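You operate a simulated robot arm through the tools that you are given. There is no shell and no other tool. Be economical: measure what you need, move in short steps, check, and stop when the job is done.

You run a simulated robot arm. Do the job below in one go: nothing can be reset, and whatever is moved stays where it is left.

## Task
Check the extinguisher: pin it, clean its tray and tag it.
Fine: ring pin in the pin hole first; wipe up the spilt powder with the green pad and put it back; hang CHARGED for a needle in the green, RECHARGE for LOW; the other tag stays.

It is judged by the outcome, as a careful person would: the job done as asked, and still so three seconds after it is handed in. It fails if anything else is knocked over, pushed out of place, dropped, spilled or broken.

## Robot
A 6-joint arm with a two-finger parallel gripper, fixed in place. Base frame: the origin is at the foot of the arm, x ahead of it, y to its left, z up. Lengths are in m, angles in rad, forces in N, time in s.
With the tool pointing down near the work surface it reaches from about 0.1 to 0.8 m from the base axis. Its first joint turns from -2.007 to 2.007 rad. Payload 4.2 kg.
Tool frame: the origin (TCP) lies between the finger pads and is the grasp point; the fingertips stand 0.023 m ahead of it; z points along the fingers, y is the line along which they close. Largest opening 0.094 m; finger width 0.038, thickness 0.01; the body of the gripper, 0.054 by 0.096 m, starts 0.039 m behind the TCP.
Orientation is that of the tool frame in the base frame, as a unit quaternion [x, y, z, w]. With the fingers straight down and closing along the base's y, the tool's x points along the base's -x, its y along +y and its z along -z.

## Interface
- The arm moves only by the tool send_rows. Its argument "targets" is a list of rows, each an object of numbers (a shift or turn left out is 0, a gripper value left out holds the last): "tx", "ty", "tz": the shift along the base's x, y, z in m; "rx", "ry", "rz": the turn, a rotation vector about the base's x, y, z in rad. In form: [{"tx": .., "ty": .., "tz": .., "rx": .., "ry": .., "rz": ..}, ...]. A call has 1 to 20 rows; each row is the pose to reach, as a shift and turn from the pose commanded when the call began. "jaw" is the opening, from 0 (shut) to 1 (fully open), set as the call begins (left out, the last holds). A row lasts 0.2 s, in which the tool goes at most 0.05 m and 0.15 rad; a call with a longer step from one row to the next is refused whole, and so is a gripper value outside its range. A pose out of reach is approached as far as the arm can. The call stops where the force on the tool passes 40 N (or 10 N more than at its start, if that is more) or the arm is blocked; 0.2 s more then pass. Each finger travels about 0.108 m/s and halts on what it meets, pressing with about 34 N; the grip force reading is that of the motor and also rises with nothing between the fingers. The clock runs only during rows and for 0.2 s after the last one: add rows that repeat a pose to give the fingers time. It gives the time, the measured TCP pose, the force on the tool (base axes), the opening and the grip force at its end, in the units of the frame above (readings bear some noise).
- Cameras (640 x 400 px; columns grow to the right, rows downward): "scene" is fixed at [0.4005, -0.6506, 1.3606]; the picture's right is [0.90, -0.43, 0.00], its down [-0.11, -0.23, -0.97] and it looks along [0.42, 0.87, -0.25] (base axes); focal length 214 px, centre (320, 200). "wrist" rides on the gripper at [-0.039, 0, -0.044] in the tool frame; the picture's right is [0.00, -1.00, 0.00], its down [0.97, 0.00, -0.24] and it looks along [0.24, 0.00, 0.97] (tool axes); focal length 218 px, centre (320, 200). There is no depth. A picture from a camera that has moved, and an enlarged one, comes with that camera's place and axes in the base frame and with its lens.
- camera(camera): a new picture of that camera. No time passes.
- slide_trunk(by): slides the trunk up (or, below 0, down) by that many m; the arm rides with it, the base frame stays. It gives what a move gives, with no picture.
- inspect(camera, box): a new picture of the part [left, top, right, bottom] of that camera's present view, enlarged. No time passes.
- close_job(): hands the job in; it is judged then, once.

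Work in short steps. Places have to be worked out from the pictures, the camera data and where the tool is seen: move nearer, look again, correct. Check each grasp and each placing, and mend what went wrong. You have 120 turns and 84 pictures in all, those below and enlarged ones among them. Open the gripper and draw the arm clear of the work before you hand the job in, unless the task says otherwise; then end with one line.

The tools are called after "Call:" by a JSON object that holds its "api" and its "payload". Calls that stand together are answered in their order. send_rows: Moves the arm, as the interface text tells. Its arguments: {"type":"object","properties":{"targets":{"type":"array","items":{"type":"object","properties":{"tx":{"type":"number"},"ty":{"type":"number"},"tz":{"type":"number"},"rx":{"type":"number"},"ry":{"type":"number"},"rz":{"type":"number"}}}},"jaw":{"type":"number"}},"required":["targets"]} The other tools are called the same way: slide_trunk (by) slides the trunk up or down; camera (camera) takes a picture; inspect (camera, box) takes an enlarged picture of a part of a camera's view; close_job () hands the job in.

At the start:

```text
time: 0.0
eef_pos: [0.5781, -0.1744, 1.3868]
orientation: [0.0, 1.0, 0.001, 0.0]
contact_force: [0.1, -1.2, 0.2]
finger_gap: 0.094
grasp_force: 0.1
trunk travel left (down, up): [-0.775, 0.215]
```

scene: 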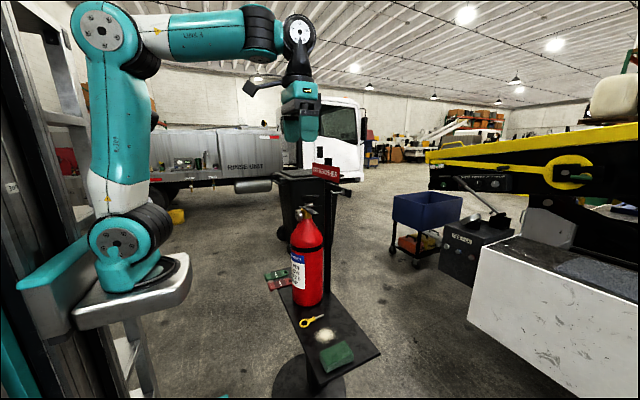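
wrist: 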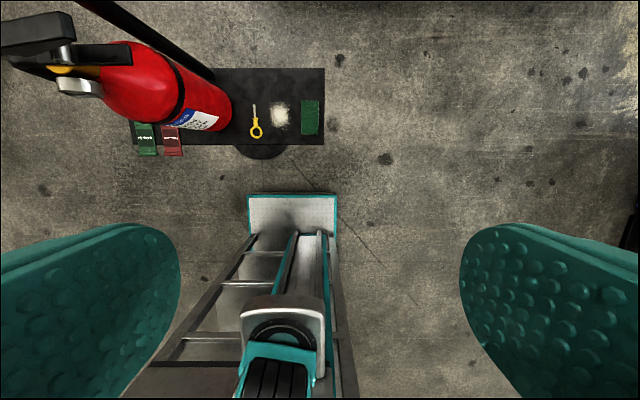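

The pictures show the extinguisher, the tags, the pin, the powder and the pad on a narrow tray. I'll enlarge parts of both views for detail.

Call:
{"api": "inspect", "payload": {"camera": "scene", "box": [250, 160, 400, 400]}}

Call:
{"api": "inspect", "payload": {"camera": "scene", "box": [280, 150, 350, 220]}}

Call:
{"api": "inspect", "payload": {"camera": "wrist", "box": [0, 0, 340, 200]}}

```text
1.67 times, centred on (325, 280) of scene
camera zoom: at [0.4005, -0.6506, 1.3606], right [0.9, -0.43, 0.0], down [-0.11, -0.23, -0.97], along [0.42, 0.87, -0.25], focal length 358 px, centre (312, 67)
```

zoom: 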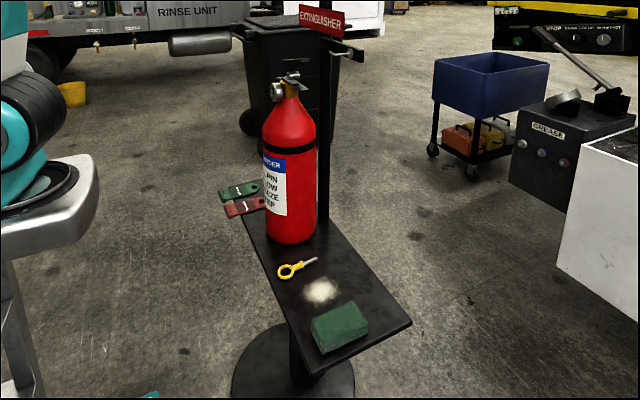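

```text
5.71 times, centred on (315, 185) of scene
camera zoom: at [0.4005, -0.6506, 1.3606], right [0.9, -0.43, 0.0], down [-0.11, -0.23, -0.97], along [0.42, 0.87, -0.25], focal length 1226 px, centre (349, 286)
```

zoom: 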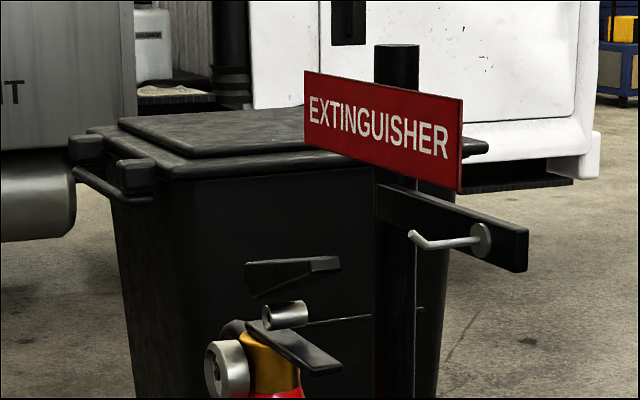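

```text
1.88 times, centred on (170, 100) of wrist
camera zoom: at [0.6169, -0.1739, 1.4304], right [0.0, -1.0, 0.0], down [-0.97, 0.0, 0.24], along [-0.24, 0.0, -0.97], focal length 411 px, centre (602, 388)
```

zoom: 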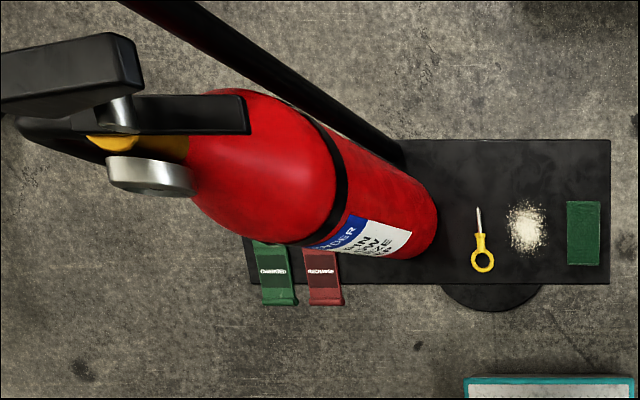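

The gauge and head look to be near (0.70, 0.17, 1.07), facing the robot. I'll turn the tool to point forward and look at the head from the robot side.

Call:
{"api": "send_rows", "payload": {"targets": [{"tx": -0.013, "ty": 0.03, "tz": -0.02, "ry": -0.14}, {"tx": -0.026, "ty": 0.06, "tz": -0.04, "ry": -0.28}, {"tx": -0.04, "ty": 0.09, "tz": -0.06, "ry": -0.42}, {"tx": -0.053, "ty": 0.12, "tz": -0.08, "ry": -0.56}, {"tx": -0.066, "ty": 0.15, "tz": -0.1, "ry": -0.7}, {"tx": -0.08, "ty": 0.18, "tz": -0.12, "ry": -0.84}, {"tx": -0.093, "ty": 0.21, "tz": -0.14, "ry": -0.98}, {"tx": -0.106, "ty": 0.24, "tz": -0.16, "ry": -1.12}, {"tx": -0.12, "ty": 0.27, "tz": -0.18, "ry": -1.26}, {"tx": -0.133, "ty": 0.3, "tz": -0.2, "ry": -1.4}, {"tx": -0.14, "ty": 0.33, "tz": -0.22, "ry": -1.5}, {"tx": -0.14, "ty": 0.345, "tz": -0.235, "ry": -1.5708}, {"tx": -0.14, "ty": 0.345, "tz": -0.235, "ry": -1.5708}]}}

Call:
{"api": "camera", "payload": {"camera": "wrist"}}

```text
time: 2.3
eef_pos: [0.4574, 0.1404, 1.26]
orientation: [0.099, 0.762, 0.103, 0.632]
contact_force: [0.1, -0.3, -0.2]
finger_gap: 0.094
grasp_force: 0.0
out of reach, approached as far as the arm can: row 4, 5, 6, 7, 8, 9, 10, 11
trunk travel left (down, up): [-0.775, 0.215]
stopped in row 11: the arm was blocked; the commanded pose is now the measured one
```

```text
78 pictures are left
camera wrist: at [0.4213, 0.129, 1.3053], right [-0.02, -0.96, -0.28], down [-0.41, 0.27, -0.87], along [0.91, 0.1, -0.4], focal length 218 px, centre (320, 200)
```

wrist: 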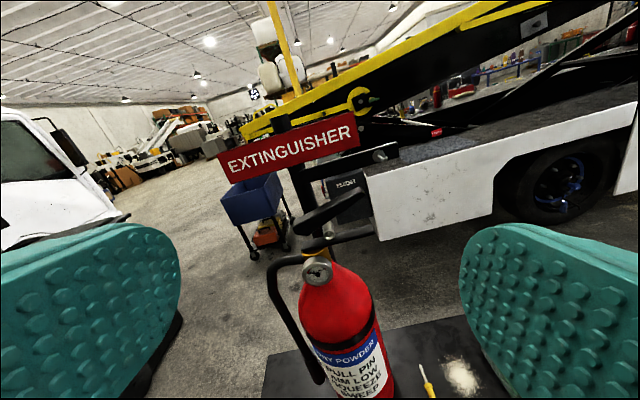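

The pose is tilted but the view is good. I'll enlarge the gauge, the head and the hook.

Call:
{"api": "inspect", "payload": {"camera": "wrist", "box": [295, 245, 345, 295]}}

Call:
{"api": "inspect", "payload": {"camera": "wrist", "box": [250, 120, 410, 300]}}

```text
8.00 times, centred on (320, 270) of wrist
camera zoom: at [0.4213, 0.129, 1.3053], right [-0.02, -0.96, -0.28], down [-0.41, 0.27, -0.87], along [0.91, 0.1, -0.4], focal length 1746 px, centre (320, -360)
```

zoom: 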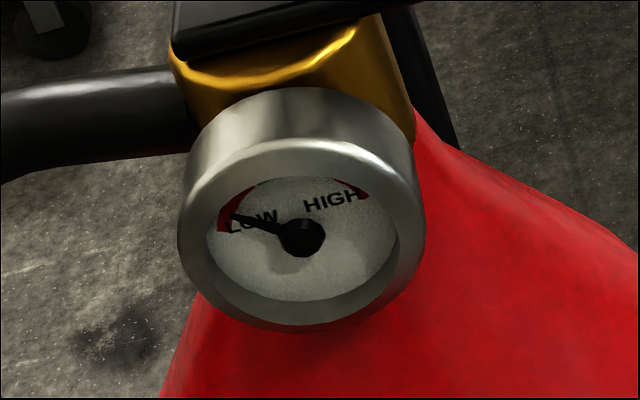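

```text
2.22 times, centred on (330, 210) of wrist
camera zoom: at [0.4213, 0.129, 1.3053], right [-0.02, -0.96, -0.28], down [-0.41, 0.27, -0.87], along [0.91, 0.1, -0.4], focal length 485 px, centre (298, 178)
```

zoom: 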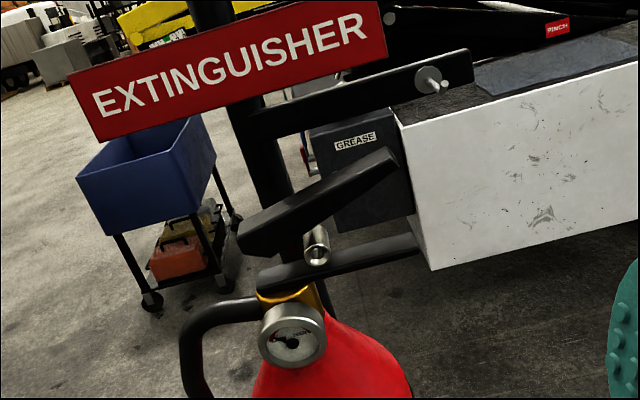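

The needle reads LOW, so RECHARGE is the tag to hang. The silver boss hole faces the robot at about (0.729, 0.166, 1.112). Next I'll turn the tool down again and look at the tray from above its near end.

Call:
{"api": "send_rows", "payload": {"targets": [{"tx": 0.004, "ty": -0.02, "tz": -0.011, "rx": -0.0224, "ry": 0.1374, "rz": 0.0215}, {"tx": 0.009, "ty": -0.04, "tz": -0.022, "rx": -0.0448, "ry": 0.2748, "rz": 0.043}, {"tx": 0.013, "ty": -0.06, "tz": -0.033, "rx": -0.0672, "ry": 0.4122, "rz": 0.0645}, {"tx": 0.017, "ty": -0.08, "tz": -0.044, "rx": -0.0896, "ry": 0.5496, "rz": 0.086}, {"tx": 0.021, "ty": -0.1, "tz": -0.055, "rx": -0.112, "ry": 0.687, "rz": 0.1075}, {"tx": 0.026, "ty": -0.12, "tz": -0.066, "rx": -0.1344, "ry": 0.8244, "rz": 0.129}, {"tx": 0.03, "ty": -0.14, "tz": -0.077, "rx": -0.1568, "ry": 0.9618, "rz": 0.1505}, {"tx": 0.034, "ty": -0.16, "tz": -0.088, "rx": -0.1792, "ry": 1.0992, "rz": 0.172}, {"tx": 0.039, "ty": -0.18, "tz": -0.099, "rx": -0.2016, "ry": 1.2366, "rz": 0.1935}, {"tx": 0.043, "ty": -0.2, "tz": -0.11, "rx": -0.224, "ry": 1.374, "rz": 0.215}, {"tx": 0.067, "ty": -0.198, "tz": -0.148, "rx": -0.224, "ry": 1.374, "rz": 0.215}, {"tx": 0.09, "ty": -0.195, "tz": -0.185, "rx": -0.224, "ry": 1.374, "rz": 0.215}, {"tx": 0.114, "ty": -0.192, "tz": -0.223, "rx": -0.224, "ry": 1.374, "rz": 0.215}, {"tx": 0.138, "ty": -0.19, "tz": -0.26, "rx": -0.224, "ry": 1.374, "rz": 0.215}, {"tx": 0.162, "ty": -0.187, "tz": -0.298, "rx": -0.224, "ry": 1.374, "rz": 0.215}, {"tx": 0.185, "ty": -0.185, "tz": -0.335, "rx": -0.224, "ry": 1.374, "rz": 0.215}, {"tx": 0.209, "ty": -0.182, "tz": -0.373, "rx": -0.224, "ry": 1.374, "rz": 0.215}, {"tx": 0.233, "ty": -0.18, "tz": -0.41, "rx": -0.224, "ry": 1.374, "rz": 0.215}, {"tx": 0.233, "ty": -0.18, "tz": -0.41, "rx": -0.224, "ry": 1.374, "rz": 0.215}]}}

Call:
{"api": "camera", "payload": {"camera": "wrist"}}

Call:
{"api": "camera", "payload": {"camera": "scene"}}

```text
time: 6.3
eef_pos: [0.6869, -0.0359, 0.847]
orientation: [0.0, 1.0, 0.002, 0.0]
contact_force: [-0.5, -0.4, -0.6]
finger_gap: 0.0942
grasp_force: 0.0
out of reach, approached as far as the arm can: row 1, 2, 3, 4, 5, 6
trunk travel left (down, up): [-0.775, 0.215]
```

```text
75 pictures are left
camera wrist: at [0.7265, -0.0356, 0.8919], right [0.0, -1.0, 0.0], down [-0.97, 0.0, 0.24], along [-0.24, 0.0, -0.97], focal length 218 px, centre (320, 200)
```

wrist: 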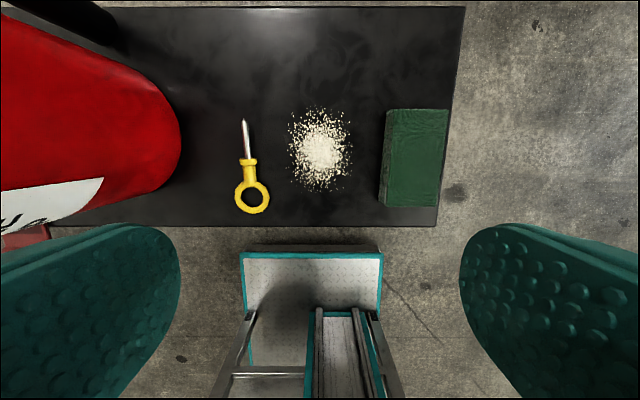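

```text
74 pictures are left
```

scene: 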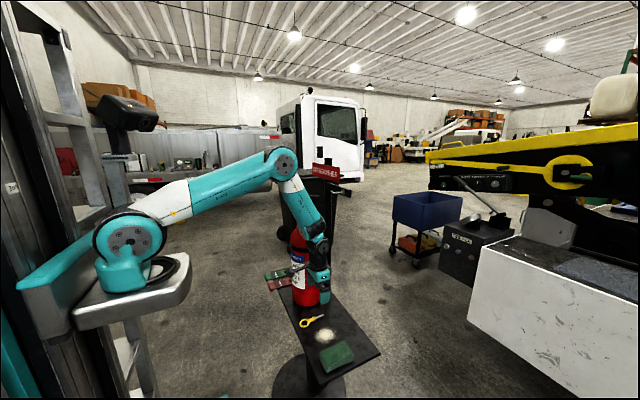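

Tool points down and the tray is in clear view. I'll enlarge the pin.

Call:
{"api": "inspect", "payload": {"camera": "wrist", "box": [200, 105, 360, 225]}}

```text
3.33 times, centred on (280, 165) of wrist
camera zoom: at [0.7265, -0.0356, 0.8919], right [0.0, -1.0, 0.0], down [-0.97, 0.0, 0.24], along [-0.24, 0.0, -0.97], focal length 728 px, centre (453, 317)
```

zoom: 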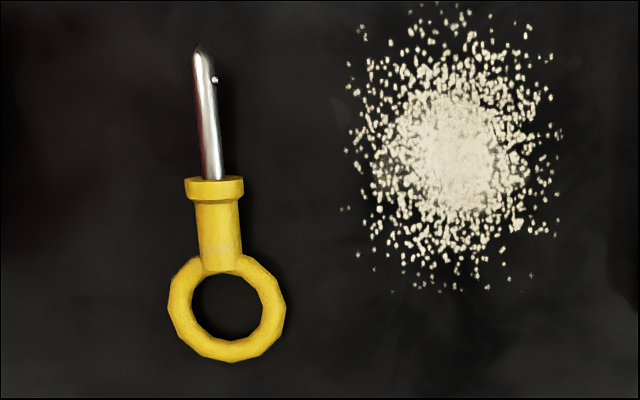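

The pin lies along +x: ring centre ≈ (0.664, 0.049), collar at x ≈ 0.709, tip at 0.757. I'll grip across the ring from above, moving over it first and stopping a little short of the tray.

Call:
{"api": "send_rows", "payload": {"jaw": 0.75, "targets": [{"tx": -0.012, "ty": 0.04, "tz": -0.02}, {"tx": -0.025, "ty": 0.0853, "tz": -0.04}, {"tx": -0.025, "ty": 0.0853, "tz": -0.08}, {"tx": -0.025, "ty": 0.0853, "tz": -0.12}, {"tx": -0.025, "ty": 0.0853, "tz": -0.15}, {"tx": -0.025, "ty": 0.0853, "tz": -0.15}]}}

Call:
{"api": "camera", "payload": {"camera": "wrist"}}

```text
refused: row 2 steps farther than a row can; nothing moved
```

```text
72 pictures are left
camera wrist: at [0.7265, -0.0356, 0.8919], right [0.0, -1.0, 0.0], down [-0.97, 0.0, 0.24], along [-0.24, 0.0, -0.97], focal length 218 px, centre (320, 200)
```

wrist: 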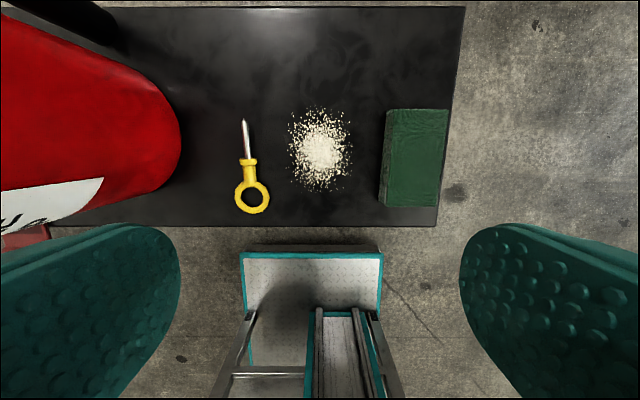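

That call was refused because one step was too long. I'll send it again with smaller steps.

Call:
{"api": "send_rows", "payload": {"jaw": 0.75, "targets": [{"tx": -0.008, "ty": 0.028, "tz": -0.015}, {"tx": -0.016, "ty": 0.057, "tz": -0.03}, {"tx": -0.025, "ty": 0.0853, "tz": -0.05}, {"tx": -0.025, "ty": 0.0853, "tz": -0.09}, {"tx": -0.025, "ty": 0.0853, "tz": -0.13}, {"tx": -0.025, "ty": 0.0853, "tz": -0.15}, {"tx": -0.025, "ty": 0.0853, "tz": -0.15}]}}

Call:
{"api": "camera", "payload": {"camera": "wrist"}}

```text
time: 7.9
eef_pos: [0.6656, 0.0485, 0.6976]
orientation: [0.0, 1.0, 0.002, 0.0]
contact_force: [0.3, -0.2, 0.2]
finger_gap: 0.0703
grasp_force: 0.1
trunk travel left (down, up): [-0.775, 0.215]
```

```text
71 pictures are left
camera wrist: at [0.705, 0.0477, 0.7418], right [0.0, -1.0, 0.0], down [-0.97, 0.0, 0.24], along [-0.24, 0.0, -0.97], focal length 218 px, centre (320, 200)
```

wrist: 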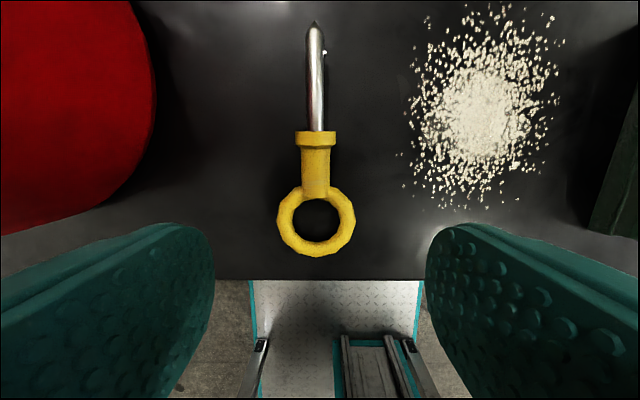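

The ring is centred at about (0.662, 0.0495), so I'll go straight down to TCP z ≈ 0.640 and close.

Call:
{"api": "send_rows", "payload": {"targets": [{"tx": -0.002, "ty": 0.001, "tz": -0.025}, {"tx": -0.003, "ty": 0.001, "tz": -0.045}, {"tx": -0.003, "ty": 0.001, "tz": -0.0575}, {"tx": -0.003, "ty": 0.001, "tz": -0.0575}]}}

Call:
{"api": "send_rows", "payload": {"jaw": 0, "targets": [{}, {}, {}, {}]}}

Call:
{"api": "camera", "payload": {"camera": "wrist"}}

```text
time: 8.9
eef_pos: [0.6616, 0.0487, 0.6433]
orientation: [0.0, 1.0, 0.002, 0.001]
contact_force: [-9.3, -0.6, 40.9]
finger_gap: 0.0704
grasp_force: 0.0
trunk travel left (down, up): [-0.775, 0.215]
```

```text
time: 9.4
eef_pos: [0.6638, 0.0471, 0.6434]
orientation: [0.002, 1.0, 0.0, 0.002]
contact_force: [-8.5, -10.0, 34.9]
finger_gap: 0.0418
grasp_force: 33.7
trunk travel left (down, up): [-0.775, 0.215]
stopped in row 2: the force on the tool passed its limit (the readings are from after the stop); the commanded pose is now the measured one
```

```text
70 pictures are left
camera wrist: at [0.7037, 0.0469, 0.6875], right [0.0, -1.0, 0.0], down [-0.97, 0.0, 0.24], along [-0.24, 0.0, -0.97], focal length 218 px, centre (320, 200)
```

wrist: 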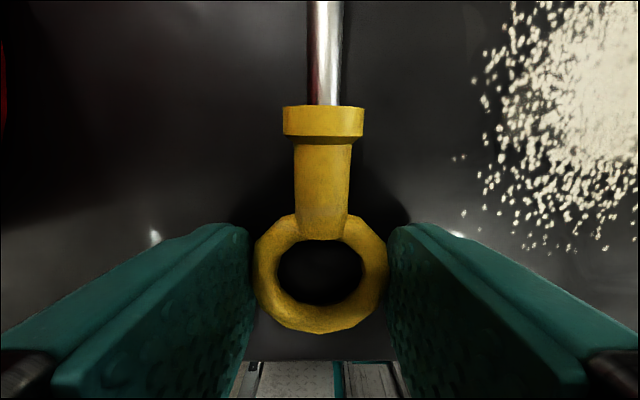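

The fingers touched the tray at TCP z ≈ 0.643, and the ring is gripped at a 42 mm gap. I'll lift a little and draw back toward the robot.

Call:
{"api": "send_rows", "payload": {"targets": [{"tz": 0.01}, {"tz": 0.04}, {"tx": -0.03, "ty": -0.01, "tz": 0.08}, {"tx": -0.07, "ty": -0.02, "tz": 0.11}, {"tx": -0.11, "ty": -0.03, "tz": 0.14}, {"tx": -0.11, "ty": -0.03, "tz": 0.14}]}}

Call:
{"api": "camera", "payload": {"camera": "wrist"}}

Call:
{"api": "inspect", "payload": {"camera": "scene", "box": [240, 180, 360, 330]}}

```text
refused: row 3 steps farther than a row can; nothing moved
```

```text
69 pictures are left
camera wrist: at [0.7037, 0.0469, 0.6875], right [0.0, -1.0, 0.0], down [-0.97, 0.0, 0.24], along [-0.24, 0.0, -0.97], focal length 218 px, centre (320, 200)
```

wrist: 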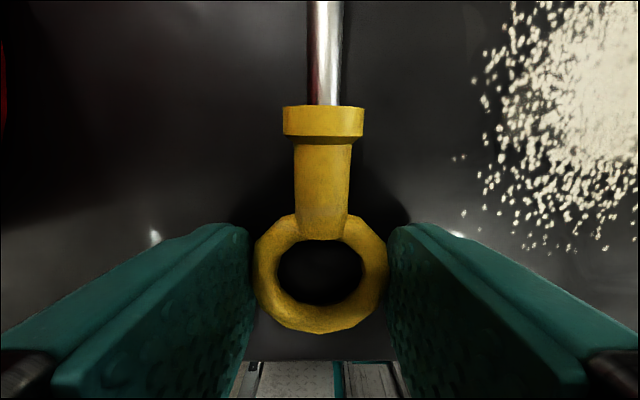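

```text
2.67 times, centred on (300, 255) of scene
camera zoom: at [0.4005, -0.6506, 1.3606], right [0.9, -0.43, 0.0], down [-0.11, -0.23, -0.97], along [0.42, 0.87, -0.25], focal length 572 px, centre (373, 53)
```

zoom: 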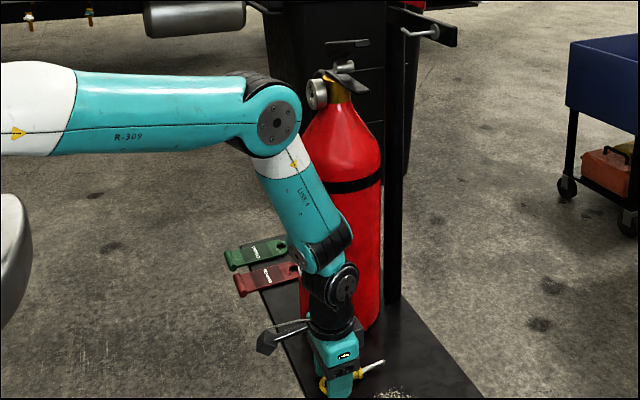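

One step was over 5 cm again, so I'll resend with smaller ones.

Call:
{"api": "send_rows", "payload": {"targets": [{"tz": 0.01}, {"tz": 0.04}, {"tx": -0.02, "tz": 0.07}, {"tx": -0.05, "ty": -0.01, "tz": 0.1}, {"tx": -0.08, "ty": -0.02, "tz": 0.13}, {"tx": -0.11, "ty": -0.03, "tz": 0.16}, {"tx": -0.11, "ty": -0.03, "tz": 0.16}]}}

Call:
{"api": "camera", "payload": {"camera": "wrist"}}

Call:
{"api": "inspect", "payload": {"camera": "scene", "box": [260, 190, 340, 270]}}

```text
time: 11.0
eef_pos: [0.5534, 0.015, 0.8022]
orientation: [0.001, 1.0, 0.001, 0.002]
contact_force: [0.6, 0.4, -1.6]
finger_gap: 0.0418
grasp_force: 33.9
trunk travel left (down, up): [-0.775, 0.215]
```

```text
67 pictures are left
camera wrist: at [0.5931, 0.0149, 0.8471], right [0.0, -1.0, 0.0], down [-0.97, 0.0, 0.24], along [-0.24, 0.0, -0.97], focal length 218 px, centre (320, 200)
```

wrist: 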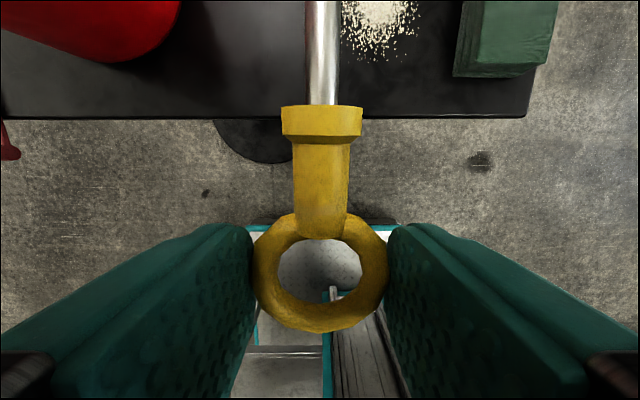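

```text
5.00 times, centred on (300, 230) of scene
camera zoom: at [0.4005, -0.6506, 1.3606], right [0.9, -0.43, 0.0], down [-0.11, -0.23, -0.97], along [0.42, 0.87, -0.25], focal length 1072 px, centre (420, 50)
```

zoom: 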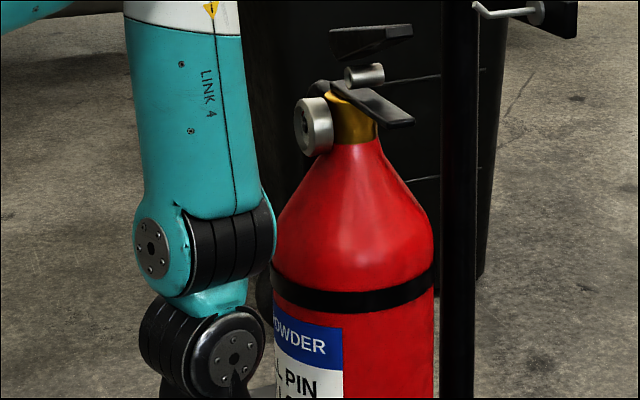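

The pin is held level. Before inserting, I'll raise it and pitch the tool forward so the wrist camera can measure the hole from the front.

Call:
{"api": "send_rows", "payload": {"targets": [{"tx": -0.006, "ty": 0.009, "tz": 0.04}, {"tx": -0.012, "ty": 0.018, "tz": 0.08, "ry": -0.12}, {"tx": -0.018, "ty": 0.027, "tz": 0.12, "ry": -0.25}, {"tx": -0.024, "ty": 0.036, "tz": 0.16, "ry": -0.38}, {"tx": -0.03, "ty": 0.045, "tz": 0.2, "ry": -0.51}, {"tx": -0.036, "ty": 0.054, "tz": 0.24, "ry": -0.64}, {"tx": -0.042, "ty": 0.063, "tz": 0.28, "ry": -0.77}, {"tx": -0.048, "ty": 0.07, "tz": 0.32, "ry": -0.85}, {"tx": -0.053, "ty": 0.075, "tz": 0.35, "ry": -0.9}, {"tx": -0.053, "ty": 0.075, "tz": 0.35, "ry": -0.9}]}}

Call:
{"api": "camera", "payload": {"camera": "wrist"}}

```text
time: 13.2
eef_pos: [0.5113, 0.1054, 1.1605]
orientation: [0.002, 0.9, 0.0, 0.437]
contact_force: [0.9, -0.7, -1.1]
finger_gap: 0.0416
grasp_force: 34.2
out of reach, approached as far as the arm can: row 6, 7, 8, 9, 10
trunk travel left (down, up): [-0.775, 0.215]
```

```text
65 pictures are left
camera wrist: at [0.5017, 0.1055, 1.218], right [0.0, -1.0, 0.0], down [-0.79, 0.0, -0.61], along [0.61, 0.0, -0.79], focal length 218 px, centre (320, 200)
```

wrist: 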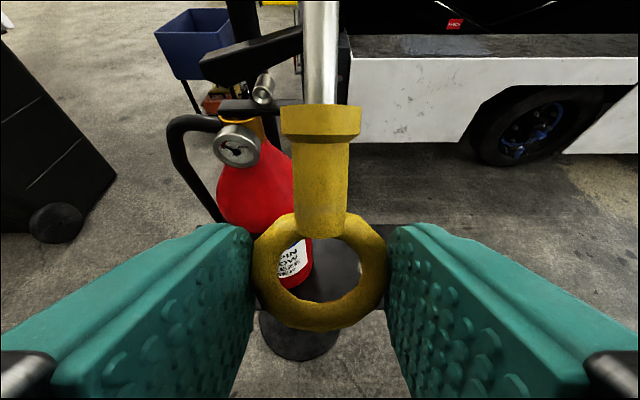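

Good view, reading sits close to the wanted pose. I'll enlarge the boss and the gauge, and look from the scene camera as well.

Call:
{"api": "inspect", "payload": {"camera": "wrist", "box": [200, 60, 300, 170]}}

Call:
{"api": "inspect", "payload": {"camera": "scene", "box": [285, 190, 335, 220]}}

```text
3.64 times, centred on (250, 115) of wrist
camera zoom: at [0.5017, 0.1055, 1.218], right [0.0, -1.0, 0.0], down [-0.79, 0.0, -0.61], along [0.61, 0.0, -0.79], focal length 794 px, centre (574, 509)
```

zoom: 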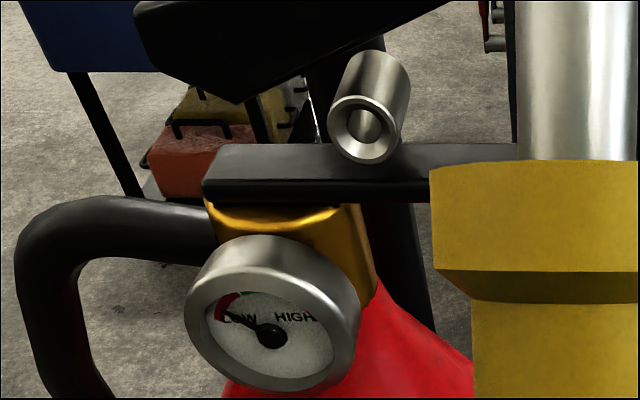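

```text
12.80 times, centred on (310, 205) of scene
camera zoom: at [0.4005, -0.6506, 1.3606], right [0.9, -0.43, 0.0], down [-0.11, -0.23, -0.97], along [0.42, 0.87, -0.25], focal length 2745 px, centre (448, 136)
```

zoom: 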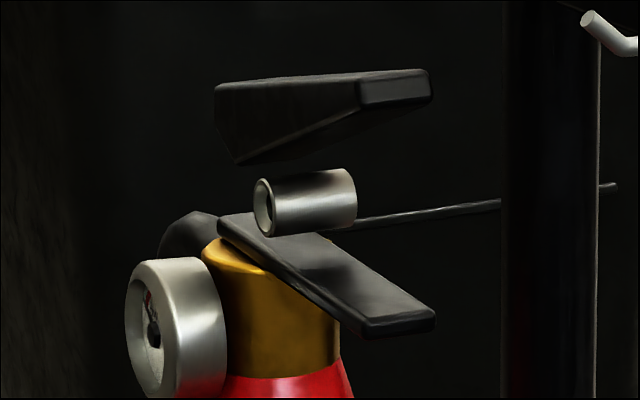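

The needle is at LOW. Both views put the hole face at about (0.722, 0.1645, 1.109), with roughly 1.5–2 mm radial clearance. I'll level the pin and line it up short of the hole.

Call:
{"api": "send_rows", "payload": {"targets": [{"tx": 0.01, "ty": 0.01, "ry": 0.13}, {"tx": 0.02, "ty": 0.02, "ry": 0.26}, {"tx": 0.03, "ty": 0.03, "tz": -0.005, "ry": 0.39}, {"tx": 0.04, "ty": 0.04, "tz": -0.01, "ry": 0.52}, {"tx": 0.05, "ty": 0.05, "tz": -0.015, "ry": 0.65}, {"tx": 0.06, "ty": 0.06, "tz": -0.02, "ry": 0.78}, {"tx": 0.065, "ty": 0.07, "tz": -0.02, "ry": 0.9}, {"tx": 0.065, "ty": 0.073, "tz": -0.02, "ry": 0.9}, {"tx": 0.065, "ty": 0.073, "tz": -0.02, "ry": 0.9}]}}

Call:
{"api": "inspect", "payload": {"camera": "scene", "box": [250, 180, 330, 230]}}

```text
time: 15.2
eef_pos: [0.5773, 0.1808, 1.1361]
orientation: [0.001, 1.0, -0.001, 0.001]
contact_force: [0.5, -1.0, 0.3]
finger_gap: 0.0418
grasp_force: 34.0
trunk travel left (down, up): [-0.775, 0.215]
```

```text
8.00 times, centred on (290, 205) of scene
camera zoom: at [0.4005, -0.6506, 1.3606], right [0.9, -0.43, 0.0], down [-0.11, -0.23, -0.97], along [0.42, 0.87, -0.25], focal length 1716 px, centre (560, 160)
```

zoom: 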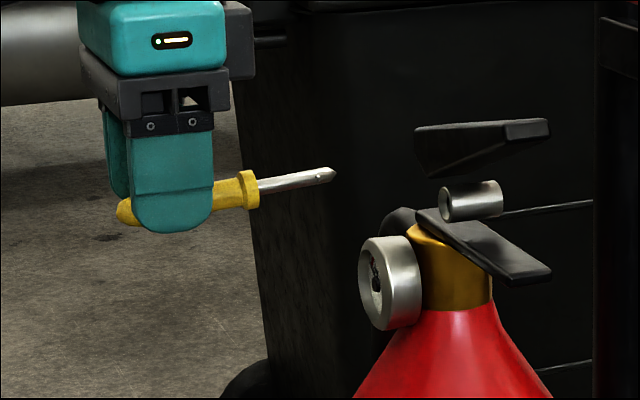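

The readings show the tool 15 mm off in y and a bit high, because the command restarted from the measured pose. I'll move to (0.60, 0.165, 1.124) and check the pin's tilt against the boss.

Call:
{"api": "send_rows", "payload": {"targets": [{"tx": 0.01, "ty": -0.008, "tz": -0.006}, {"tx": 0.022, "ty": -0.0158, "tz": -0.0125}, {"tx": 0.022, "ty": -0.0158, "tz": -0.0125}]}}

Call:
{"api": "inspect", "payload": {"camera": "scene", "box": [276, 190, 324, 220]}}

Call:
{"api": "inspect", "payload": {"camera": "wrist", "box": [240, 0, 400, 200]}}

```text
time: 16.0
eef_pos: [0.5983, 0.1633, 1.1257]
orientation: [0.002, 1.0, 0.0, 0.003]
contact_force: [-0.3, -0.3, -0.8]
finger_gap: 0.0417
grasp_force: 34.0
trunk travel left (down, up): [-0.775, 0.215]
```

```text
13.33 times, centred on (300, 205) of scene
camera zoom: at [0.4005, -0.6506, 1.3606], right [0.9, -0.43, 0.0], down [-0.11, -0.23, -0.97], along [0.42, 0.87, -0.25], focal length 2860 px, centre (587, 133)
```

zoom: 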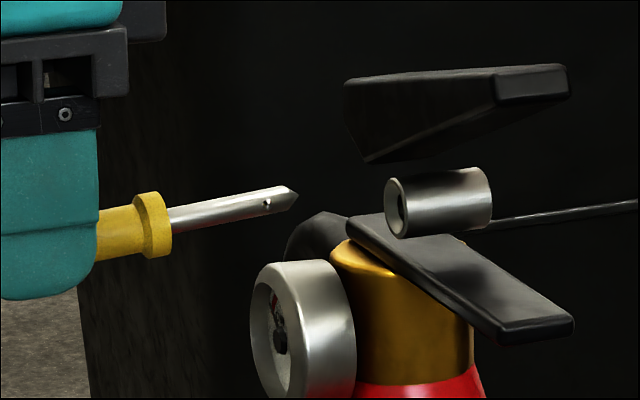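

```text
2.00 times, centred on (320, 100) of wrist
camera zoom: at [0.6382, 0.164, 1.1698], right [0.0, -1.0, 0.0], down [-0.97, 0.0, 0.24], along [-0.24, 0.0, -0.97], focal length 436 px, centre (320, 400)
```

zoom: 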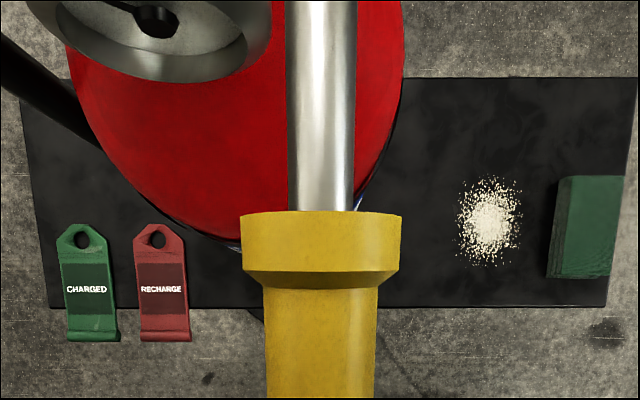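

The pin tip is tilted up by about 0.075 rad relative to the boss. I'll turn the tool by +0.075 about y to level it, shift slightly, and creep to just short of the boss face.

Call:
{"api": "send_rows", "payload": {"targets": [{"tx": 0.003, "ty": 0.001, "tz": -0.001, "ry": 0.04}, {"tx": 0.008, "ty": 0.001, "tz": -0.0015, "ry": 0.075}, {"tx": 0.012, "ty": 0.001, "tz": -0.0015, "ry": 0.075}, {"tx": 0.012, "ty": 0.001, "tz": -0.0015, "ry": 0.075}]}}

Call:
{"api": "inspect", "payload": {"camera": "scene", "box": [284, 195, 316, 215]}}

```text
time: 17.0
eef_pos: [0.6107, 0.1642, 1.1236]
orientation: [0.0, 0.999, 0.0, -0.036]
contact_force: [-0.1, 1.0, -0.7]
finger_gap: 0.0417
grasp_force: 34.4
trunk travel left (down, up): [-0.775, 0.215]
```

```text
16.00 times, centred on (300, 205) of scene
camera zoom: at [0.4005, -0.6506, 1.3606], right [0.9, -0.43, 0.0], down [-0.11, -0.23, -0.97], along [0.42, 0.87, -0.25], focal length 3432 px, centre (640, 120)
```

zoom: 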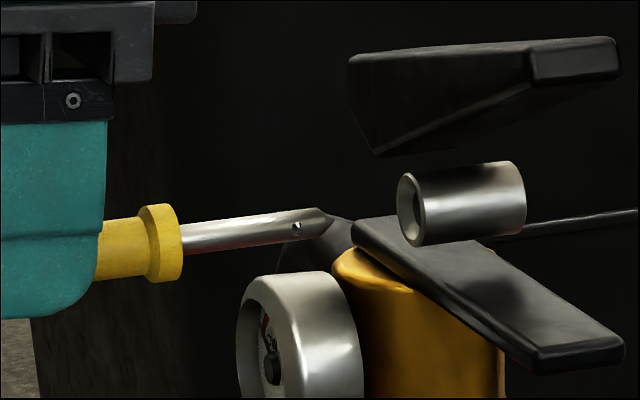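

The pin axis now extrapolates to within about 0.5 mm of the hole centre, with the tip roughly 22 mm from the face. I'll advance 34 mm and check.

Call:
{"api": "send_rows", "payload": {"targets": [{"tx": 0.008}, {"tx": 0.016}, {"tx": 0.022}, {"tx": 0.028}, {"tx": 0.034}, {"tx": 0.034}]}}

Call:
{"api": "inspect", "payload": {"camera": "scene", "box": [284, 195, 316, 215]}}

```text
time: 18.4
eef_pos: [0.6437, 0.1652, 1.1229]
orientation: [0.001, 0.999, 0.001, -0.036]
contact_force: [0.7, -0.5, 0.0]
finger_gap: 0.0417
grasp_force: 34.1
trunk travel left (down, up): [-0.775, 0.215]
```

```text
16.00 times, centred on (300, 205) of scene
camera zoom: at [0.4005, -0.6506, 1.3606], right [0.9, -0.43, 0.0], down [-0.11, -0.23, -0.97], along [0.42, 0.87, -0.25], focal length 3432 px, centre (640, 120)
```

zoom: 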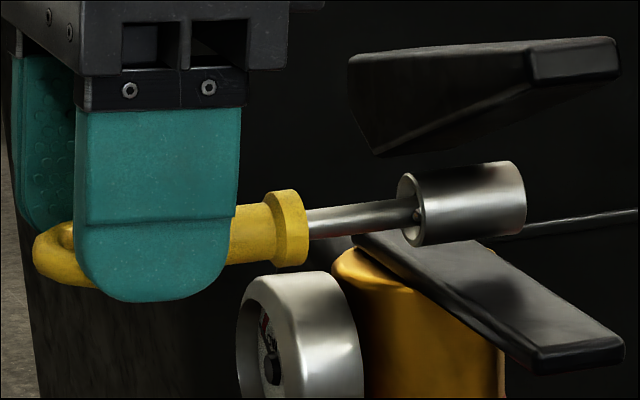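

The tip is in the hole without any contact force, and about 28 mm remains to the collar. I'll advance in small steps, since a hard push could tip the bottle.

Call:
{"api": "send_rows", "payload": {"targets": [{"tx": 0.005}, {"tx": 0.01}, {"tx": 0.015}, {"tx": 0.019}, {"tx": 0.022}, {"tx": 0.022}]}}

Call:
{"api": "inspect", "payload": {"camera": "scene", "box": [284, 195, 316, 215]}}

```text
time: 19.8
eef_pos: [0.6664, 0.1645, 1.1234]
orientation: [0.001, 0.999, 0.0, -0.036]
contact_force: [-0.6, 0.0, -0.4]
finger_gap: 0.0418
grasp_force: 34.4
trunk travel left (down, up): [-0.775, 0.215]
```

```text
16.00 times, centred on (300, 205) of scene
camera zoom: at [0.4005, -0.6506, 1.3606], right [0.9, -0.43, 0.0], down [-0.11, -0.23, -0.97], along [0.42, 0.87, -0.25], focal length 3432 px, centre (640, 120)
```

zoom: 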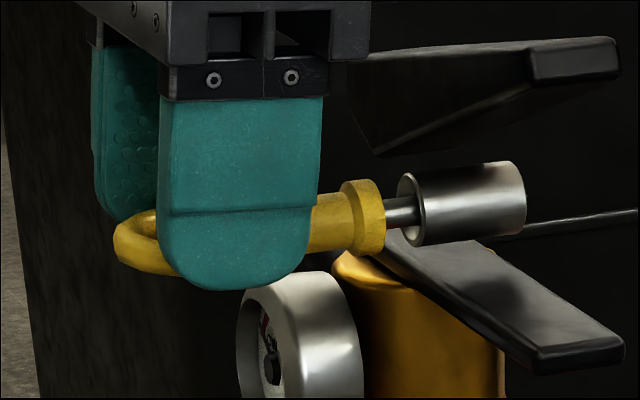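

About 10 mm remains and there is still no force. I'll advance 9 mm more, slowly.

Call:
{"api": "send_rows", "payload": {"targets": [{"tx": 0.003}, {"tx": 0.006}, {"tx": 0.009}, {"tx": 0.009}]}}

Call:
{"api": "inspect", "payload": {"camera": "scene", "box": [284, 195, 316, 215]}}

```text
time: 20.8
eef_pos: [0.6774, 0.1637, 1.123]
orientation: [0.002, 0.999, 0.0, -0.036]
contact_force: [0.1, -0.4, -0.3]
finger_gap: 0.0417
grasp_force: 33.9
trunk travel left (down, up): [-0.775, 0.215]
```

```text
16.00 times, centred on (300, 205) of scene
camera zoom: at [0.4005, -0.6506, 1.3606], right [0.9, -0.43, 0.0], down [-0.11, -0.23, -0.97], along [0.42, 0.87, -0.25], focal length 3432 px, centre (640, 120)
```

zoom: 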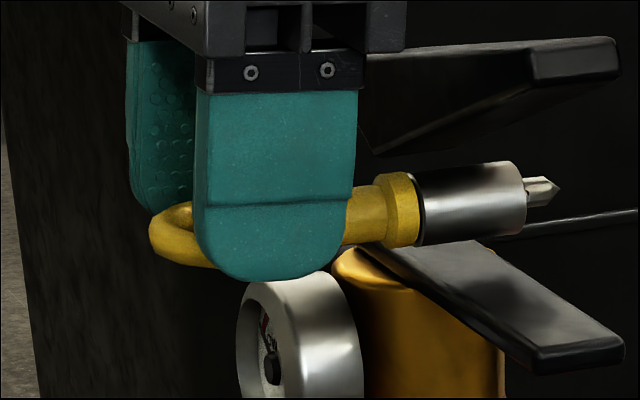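

The pin is through with its tip showing beyond the boss, about 2 mm from fully seated. I'll nudge the last bit.

Call:
{"api": "send_rows", "payload": {"targets": [{"tx": 0.001}, {"tx": 0.002}, {"tx": 0.002}]}}

Call:
{"api": "inspect", "payload": {"camera": "scene", "box": [284, 195, 316, 215]}}

```text
time: 21.6
eef_pos: [0.6773, 0.1663, 1.1245]
orientation: [0.001, 0.999, 0.0, -0.036]
contact_force: [-2.7, 0.6, -1.1]
finger_gap: 0.0417
grasp_force: 34.0
trunk travel left (down, up): [-0.775, 0.215]
```

```text
16.00 times, centred on (300, 205) of scene
camera zoom: at [0.4005, -0.6506, 1.3606], right [0.9, -0.43, 0.0], down [-0.11, -0.23, -0.97], along [0.42, 0.87, -0.25], focal length 3432 px, centre (640, 120)
```

zoom: 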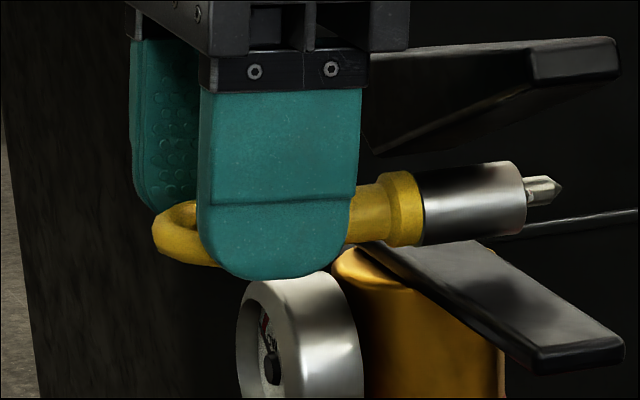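

The collar meets the boss with a light 2.7 N reaction, so the pin is seated. I'll open moderately and draw up and away.

Call:
{"api": "send_rows", "payload": {"jaw": 0.65, "targets": [{}, {}, {}]}}

Call:
{"api": "send_rows", "payload": {"targets": [{"tz": 0.01}, {"tx": -0.01, "tz": 0.03}, {"tx": -0.04, "tz": 0.06}, {"tx": -0.08, "tz": 0.085}, {"tx": -0.11, "ty": -0.03, "tz": 0.1, "ry": -0.075}, {"tx": -0.13, "ty": -0.07, "tz": 0.1, "ry": -0.075}]}}

Call:
{"api": "inspect", "payload": {"camera": "scene", "box": [276, 150, 356, 230]}}

```text
time: 22.4
eef_pos: [0.6775, 0.166, 1.124]
orientation: [0.002, 0.999, 0.0, -0.035]
contact_force: [-0.4, -0.8, 0.4]
finger_gap: 0.0611
grasp_force: 0.1
trunk travel left (down, up): [-0.775, 0.215]
```

```text
time: 23.8
eef_pos: [0.5459, 0.0955, 1.2234]
orientation: [0.001, 1.0, 0.0, 0.002]
contact_force: [0.1, 1.2, -0.2]
finger_gap: 0.061
grasp_force: 0.1
trunk travel left (down, up): [-0.775, 0.215]
```

```text
5.00 times, centred on (316, 190) of scene
camera zoom: at [0.4005, -0.6506, 1.3606], right [0.9, -0.43, 0.0], down [-0.11, -0.23, -0.97], along [0.42, 0.87, -0.25], focal length 1072 px, centre (340, 250)
```

zoom: 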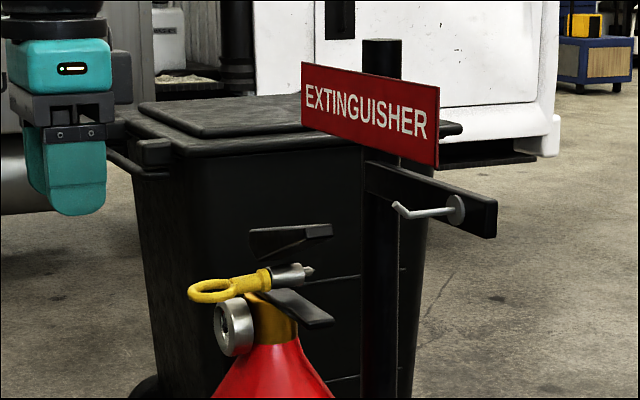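

The pin is seated and stays. Next I'll go above the green pad and look.

Call:
{"api": "send_rows", "payload": {"jaw": 1, "targets": [{"ty": -0.045}, {"ty": -0.09}, {"tx": 0.01, "ty": -0.13, "tz": -0.02}, {"tx": 0.025, "ty": -0.165, "tz": -0.05}, {"tx": 0.045, "ty": -0.195, "tz": -0.08}, {"tx": 0.065, "ty": -0.22, "tz": -0.115}, {"tx": 0.085, "ty": -0.235, "tz": -0.155}, {"tx": 0.1, "ty": -0.239, "tz": -0.2}, {"tx": 0.115, "ty": -0.239, "tz": -0.245}, {"tx": 0.13, "ty": -0.239, "tz": -0.29}, {"tx": 0.145, "ty": -0.239, "tz": -0.335}, {"tx": 0.16, "ty": -0.239, "tz": -0.38}, {"tx": 0.168, "ty": -0.239, "tz": -0.425}, {"tx": 0.168, "ty": -0.239, "tz": -0.46}, {"tx": 0.168, "ty": -0.239, "tz": -0.46}]}}

Call:
{"api": "camera", "payload": {"camera": "wrist"}}

Call:
{"api": "inspect", "payload": {"camera": "scene", "box": [290, 290, 390, 380]}}

```text
time: 27.0
eef_pos: [0.7132, -0.1431, 0.7636]
orientation: [0.0, 1.0, 0.0, 0.002]
contact_force: [-0.7, 0.3, 0.5]
finger_gap: 0.0941
grasp_force: 0.0
trunk travel left (down, up): [-0.775, 0.215]
```

```text
53 pictures are left
camera wrist: at [0.7525, -0.1418, 0.8077], right [0.0, -1.0, 0.0], down [-0.97, 0.0, 0.24], along [-0.24, 0.0, -0.97], focal length 218 px, centre (320, 200)
```

wrist: 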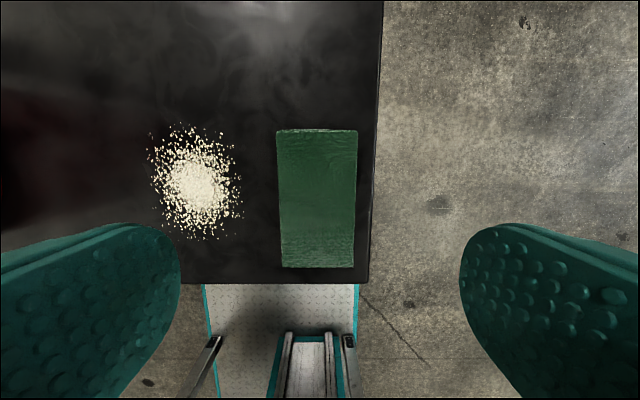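

```text
4.44 times, centred on (340, 335) of scene
camera zoom: at [0.4005, -0.6506, 1.3606], right [0.9, -0.43, 0.0], down [-0.11, -0.23, -0.97], along [0.42, 0.87, -0.25], focal length 953 px, centre (231, -400)
```

zoom: 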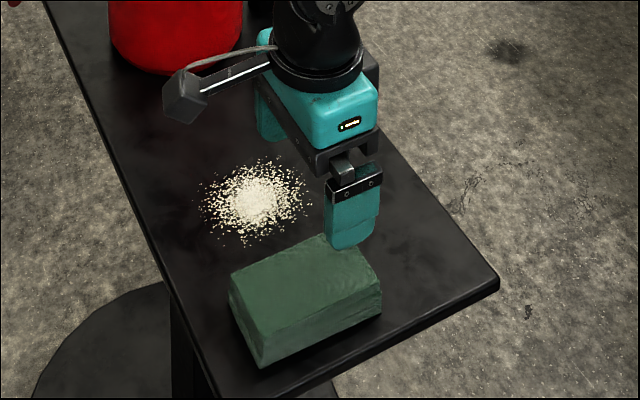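

The pad's top is centred near (0.713, -0.140), about 5.6 cm wide in y. I'll narrow the jaws, descend to about 1 cm above the tray and grip.

Call:
{"api": "send_rows", "payload": {"jaw": 0.85, "targets": [{"ty": 0.0025, "tz": -0.03}, {"ty": 0.0025, "tz": -0.06}, {"ty": 0.0025, "tz": -0.09}, {"ty": 0.0025, "tz": -0.11}, {"ty": 0.0025, "tz": -0.11}]}}

Call:
{"api": "send_rows", "payload": {"jaw": 0, "targets": [{}, {}, {}, {}]}}

Call:
{"api": "inspect", "payload": {"camera": "scene", "box": [290, 290, 390, 380]}}

```text
time: 28.2
eef_pos: [0.7171, -0.1429, 0.6519]
orientation: [0.002, 1.0, 0.0, 0.003]
contact_force: [-0.6, -0.1, 0.4]
finger_gap: 0.0801
grasp_force: 0.1
trunk travel left (down, up): [-0.775, 0.215]
```

```text
time: 29.2
eef_pos: [0.7168, -0.1416, 0.6512]
orientation: [0.001, 1.0, 0.001, 0.002]
contact_force: [0.0, -0.5, -0.3]
finger_gap: 0.0594
grasp_force: 33.7
trunk travel left (down, up): [-0.775, 0.215]
```

```text
4.44 times, centred on (340, 335) of scene
camera zoom: at [0.4005, -0.6506, 1.3606], right [0.9, -0.43, 0.0], down [-0.11, -0.23, -0.97], along [0.42, 0.87, -0.25], focal length 953 px, centre (231, -400)
```

zoom: 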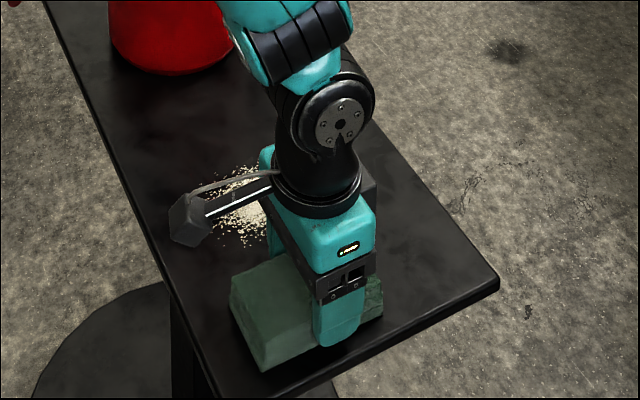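

Pad gripped at a 59 mm gap; its home pose is TCP (0.717, -0.142, 0.6515). I'll wipe across the powder with light pressure.

Call:
{"api": "send_rows", "payload": {"targets": [{"tz": -0.0005}, {"ty": 0.025, "tz": -0.0005}, {"ty": 0.05, "tz": -0.0005}, {"ty": 0.075, "tz": -0.0005}, {"ty": 0.1, "tz": -0.0005}, {"ty": 0.125, "tz": -0.0005}, {"ty": 0.15, "tz": -0.0005}, {"tx": 0.017, "ty": 0.15, "tz": -0.0005}, {"tx": 0.017, "ty": 0.125, "tz": -0.0005}, {"tx": 0.017, "ty": 0.1, "tz": -0.0005}, {"tx": 0.017, "ty": 0.075, "tz": -0.0005}, {"tx": 0.017, "ty": 0.05, "tz": -0.0005}, {"tx": 0.017, "ty": 0.025, "tz": -0.0005}, {"tx": 0.017, "ty": 0.0, "tz": -0.0005}, {"tx": 0, "ty": 0, "tz": -0.0005}, {"tx": 0, "ty": 0, "tz": -0.0005}]}}

Call:
{"api": "inspect", "payload": {"camera": "scene", "box": [290, 290, 390, 380]}}

Call:
{"api": "camera", "payload": {"camera": "wrist"}}

```text
time: 32.6
eef_pos: [0.7158, -0.1414, 0.6535]
orientation: [0.0, 1.0, -0.001, 0.002]
contact_force: [-0.2, -0.2, -0.3]
finger_gap: 0.0591
grasp_force: 33.6
trunk travel left (down, up): [-0.775, 0.215]
```

```text
4.44 times, centred on (340, 335) of scene
camera zoom: at [0.4005, -0.6506, 1.3606], right [0.9, -0.43, 0.0], down [-0.11, -0.23, -0.97], along [0.42, 0.87, -0.25], focal length 953 px, centre (231, -400)
```

zoom: 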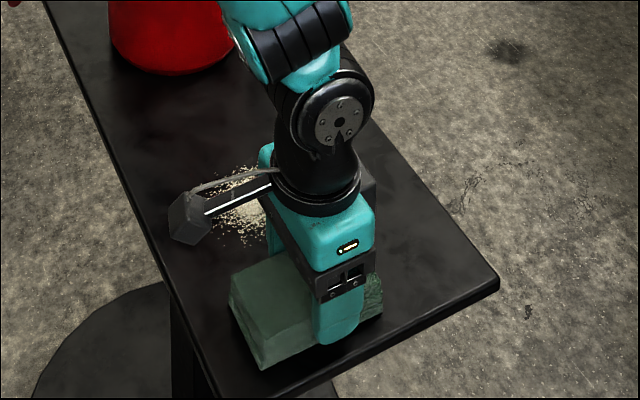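

```text
49 pictures are left
camera wrist: at [0.7553, -0.1414, 0.6978], right [0.0, -1.0, 0.0], down [-0.97, 0.0, 0.24], along [-0.24, 0.0, -0.97], focal length 218 px, centre (320, 200)
```

wrist: 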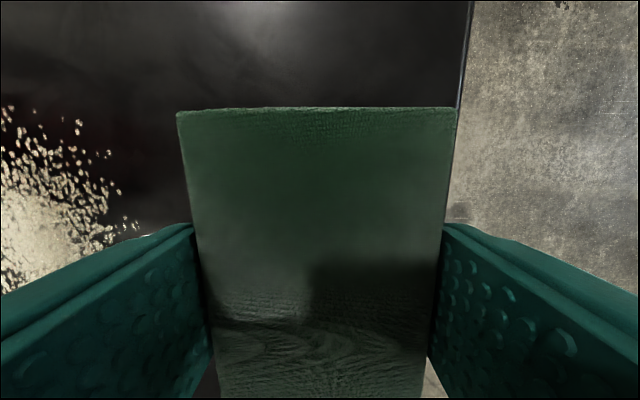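

The force stayed near zero and the powder remains, so the pad wasn't pressing. I'll lower it until I feel contact.

Call:
{"api": "send_rows", "payload": {"targets": [{"tz": -0.001}, {"tz": -0.002}, {"tz": -0.002}]}}

Call:
{"api": "send_rows", "payload": {"targets": [{"tz": -0.001}, {"tz": -0.0015}, {"tz": -0.0015}]}}

```text
time: 33.4
eef_pos: [0.717, -0.1406, 0.652]
orientation: [0.001, 1.0, 0.0, 0.003]
contact_force: [-0.9, 0.6, 14.4]
finger_gap: 0.0593
grasp_force: 33.7
trunk travel left (down, up): [-0.775, 0.215]
```

```text
time: 34.2
eef_pos: [0.7175, -0.1415, 0.6513]
orientation: [0.001, 1.0, 0.001, 0.004]
contact_force: [-2.3, 5.3, 38.1]
finger_gap: 0.0592
grasp_force: 34.2
trunk travel left (down, up): [-0.775, 0.215]
```

Contact is now firm at 38 N. I'll ease back to about 15–20 N and wipe again.

Call:
{"api": "send_rows", "payload": {"targets": [{"tz": 0.0012}, {"ty": 0.025, "tz": 0.0012}, {"ty": 0.05, "tz": 0.0012}, {"ty": 0.075, "tz": 0.0012}, {"ty": 0.1, "tz": 0.0012}, {"ty": 0.125, "tz": 0.0012}, {"ty": 0.15, "tz": 0.0012}, {"tx": 0.017, "ty": 0.15, "tz": 0.0012}, {"tx": 0.017, "ty": 0.125, "tz": 0.0012}, {"tx": 0.017, "ty": 0.1, "tz": 0.0012}, {"tx": 0.017, "ty": 0.075, "tz": 0.0012}, {"tx": 0.017, "ty": 0.05, "tz": 0.0012}, {"tx": 0.017, "ty": 0.025, "tz": 0.0012}, {"tx": 0.017, "ty": 0.0, "tz": 0.0012}, {"tx": 0, "ty": 0, "tz": 0.0012}, {"tx": 0, "ty": 0, "tz": 0.0012}]}}

Call:
{"api": "inspect", "payload": {"camera": "scene", "box": [290, 290, 390, 380]}}

Call:
{"api": "camera", "payload": {"camera": "wrist"}}

```text
time: 37.6
eef_pos: [0.7153, -0.1425, 0.6511]
orientation: [0.001, 1.0, 0.0, 0.004]
contact_force: [3.7, -1.0, 8.0]
finger_gap: 0.059
grasp_force: 33.7
trunk travel left (down, up): [-0.775, 0.215]
```

```text
4.44 times, centred on (340, 335) of scene
camera zoom: at [0.4005, -0.6506, 1.3606], right [0.9, -0.43, 0.0], down [-0.11, -0.23, -0.97], along [0.42, 0.87, -0.25], focal length 953 px, centre (231, -400)
```

zoom: 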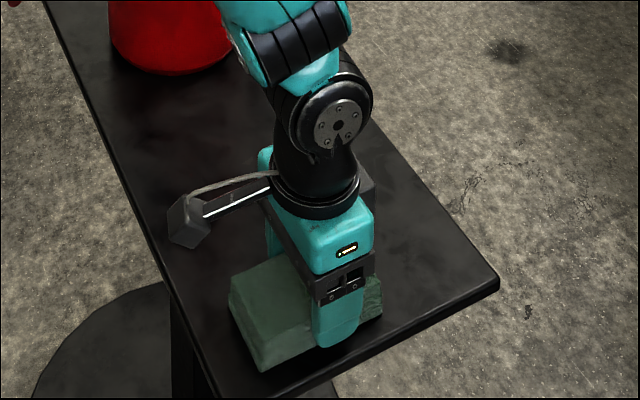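

```text
47 pictures are left
camera wrist: at [0.7545, -0.1418, 0.696], right [0.0, -1.0, 0.0], down [-0.97, 0.0, 0.23], along [-0.23, 0.0, -0.97], focal length 218 px, centre (320, 200)
```

wrist: 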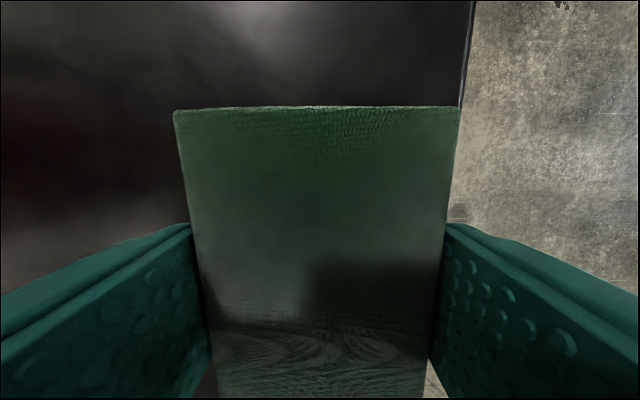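

The powder appears gone and the pad is back at its starting spot. I'll release it, rise, and check the tray.

Call:
{"api": "send_rows", "payload": {"jaw": 0.85, "targets": [{}, {}, {}]}}

Call:
{"api": "send_rows", "payload": {"targets": [{"tz": 0.03}, {"tz": 0.07}, {"tx": -0.01, "ty": 0.03, "tz": 0.1}, {"tx": -0.02, "ty": 0.07, "tz": 0.13}, {"tx": -0.03, "ty": 0.1, "tz": 0.16}, {"tx": -0.03, "ty": 0.1, "tz": 0.2}, {"tx": -0.03, "ty": 0.1, "tz": 0.2}]}}

Call:
{"api": "camera", "payload": {"camera": "wrist"}}

```text
time: 38.4
eef_pos: [0.7148, -0.141, 0.6507]
orientation: [0.001, 1.0, 0.0, 0.002]
contact_force: [-0.5, -0.2, -0.1]
finger_gap: 0.0802
grasp_force: 0.0
trunk travel left (down, up): [-0.775, 0.215]
```

```text
refused: row 4 steps farther than a row can; nothing moved
```

```text
46 pictures are left
camera wrist: at [0.7538, -0.1416, 0.6951], right [0.0, -1.0, 0.0], down [-0.97, 0.0, 0.24], along [-0.24, 0.0, -0.97], focal length 218 px, centre (320, 200)
```

wrist: 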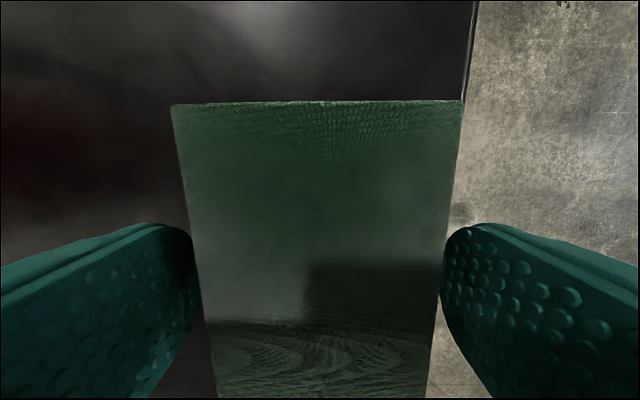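

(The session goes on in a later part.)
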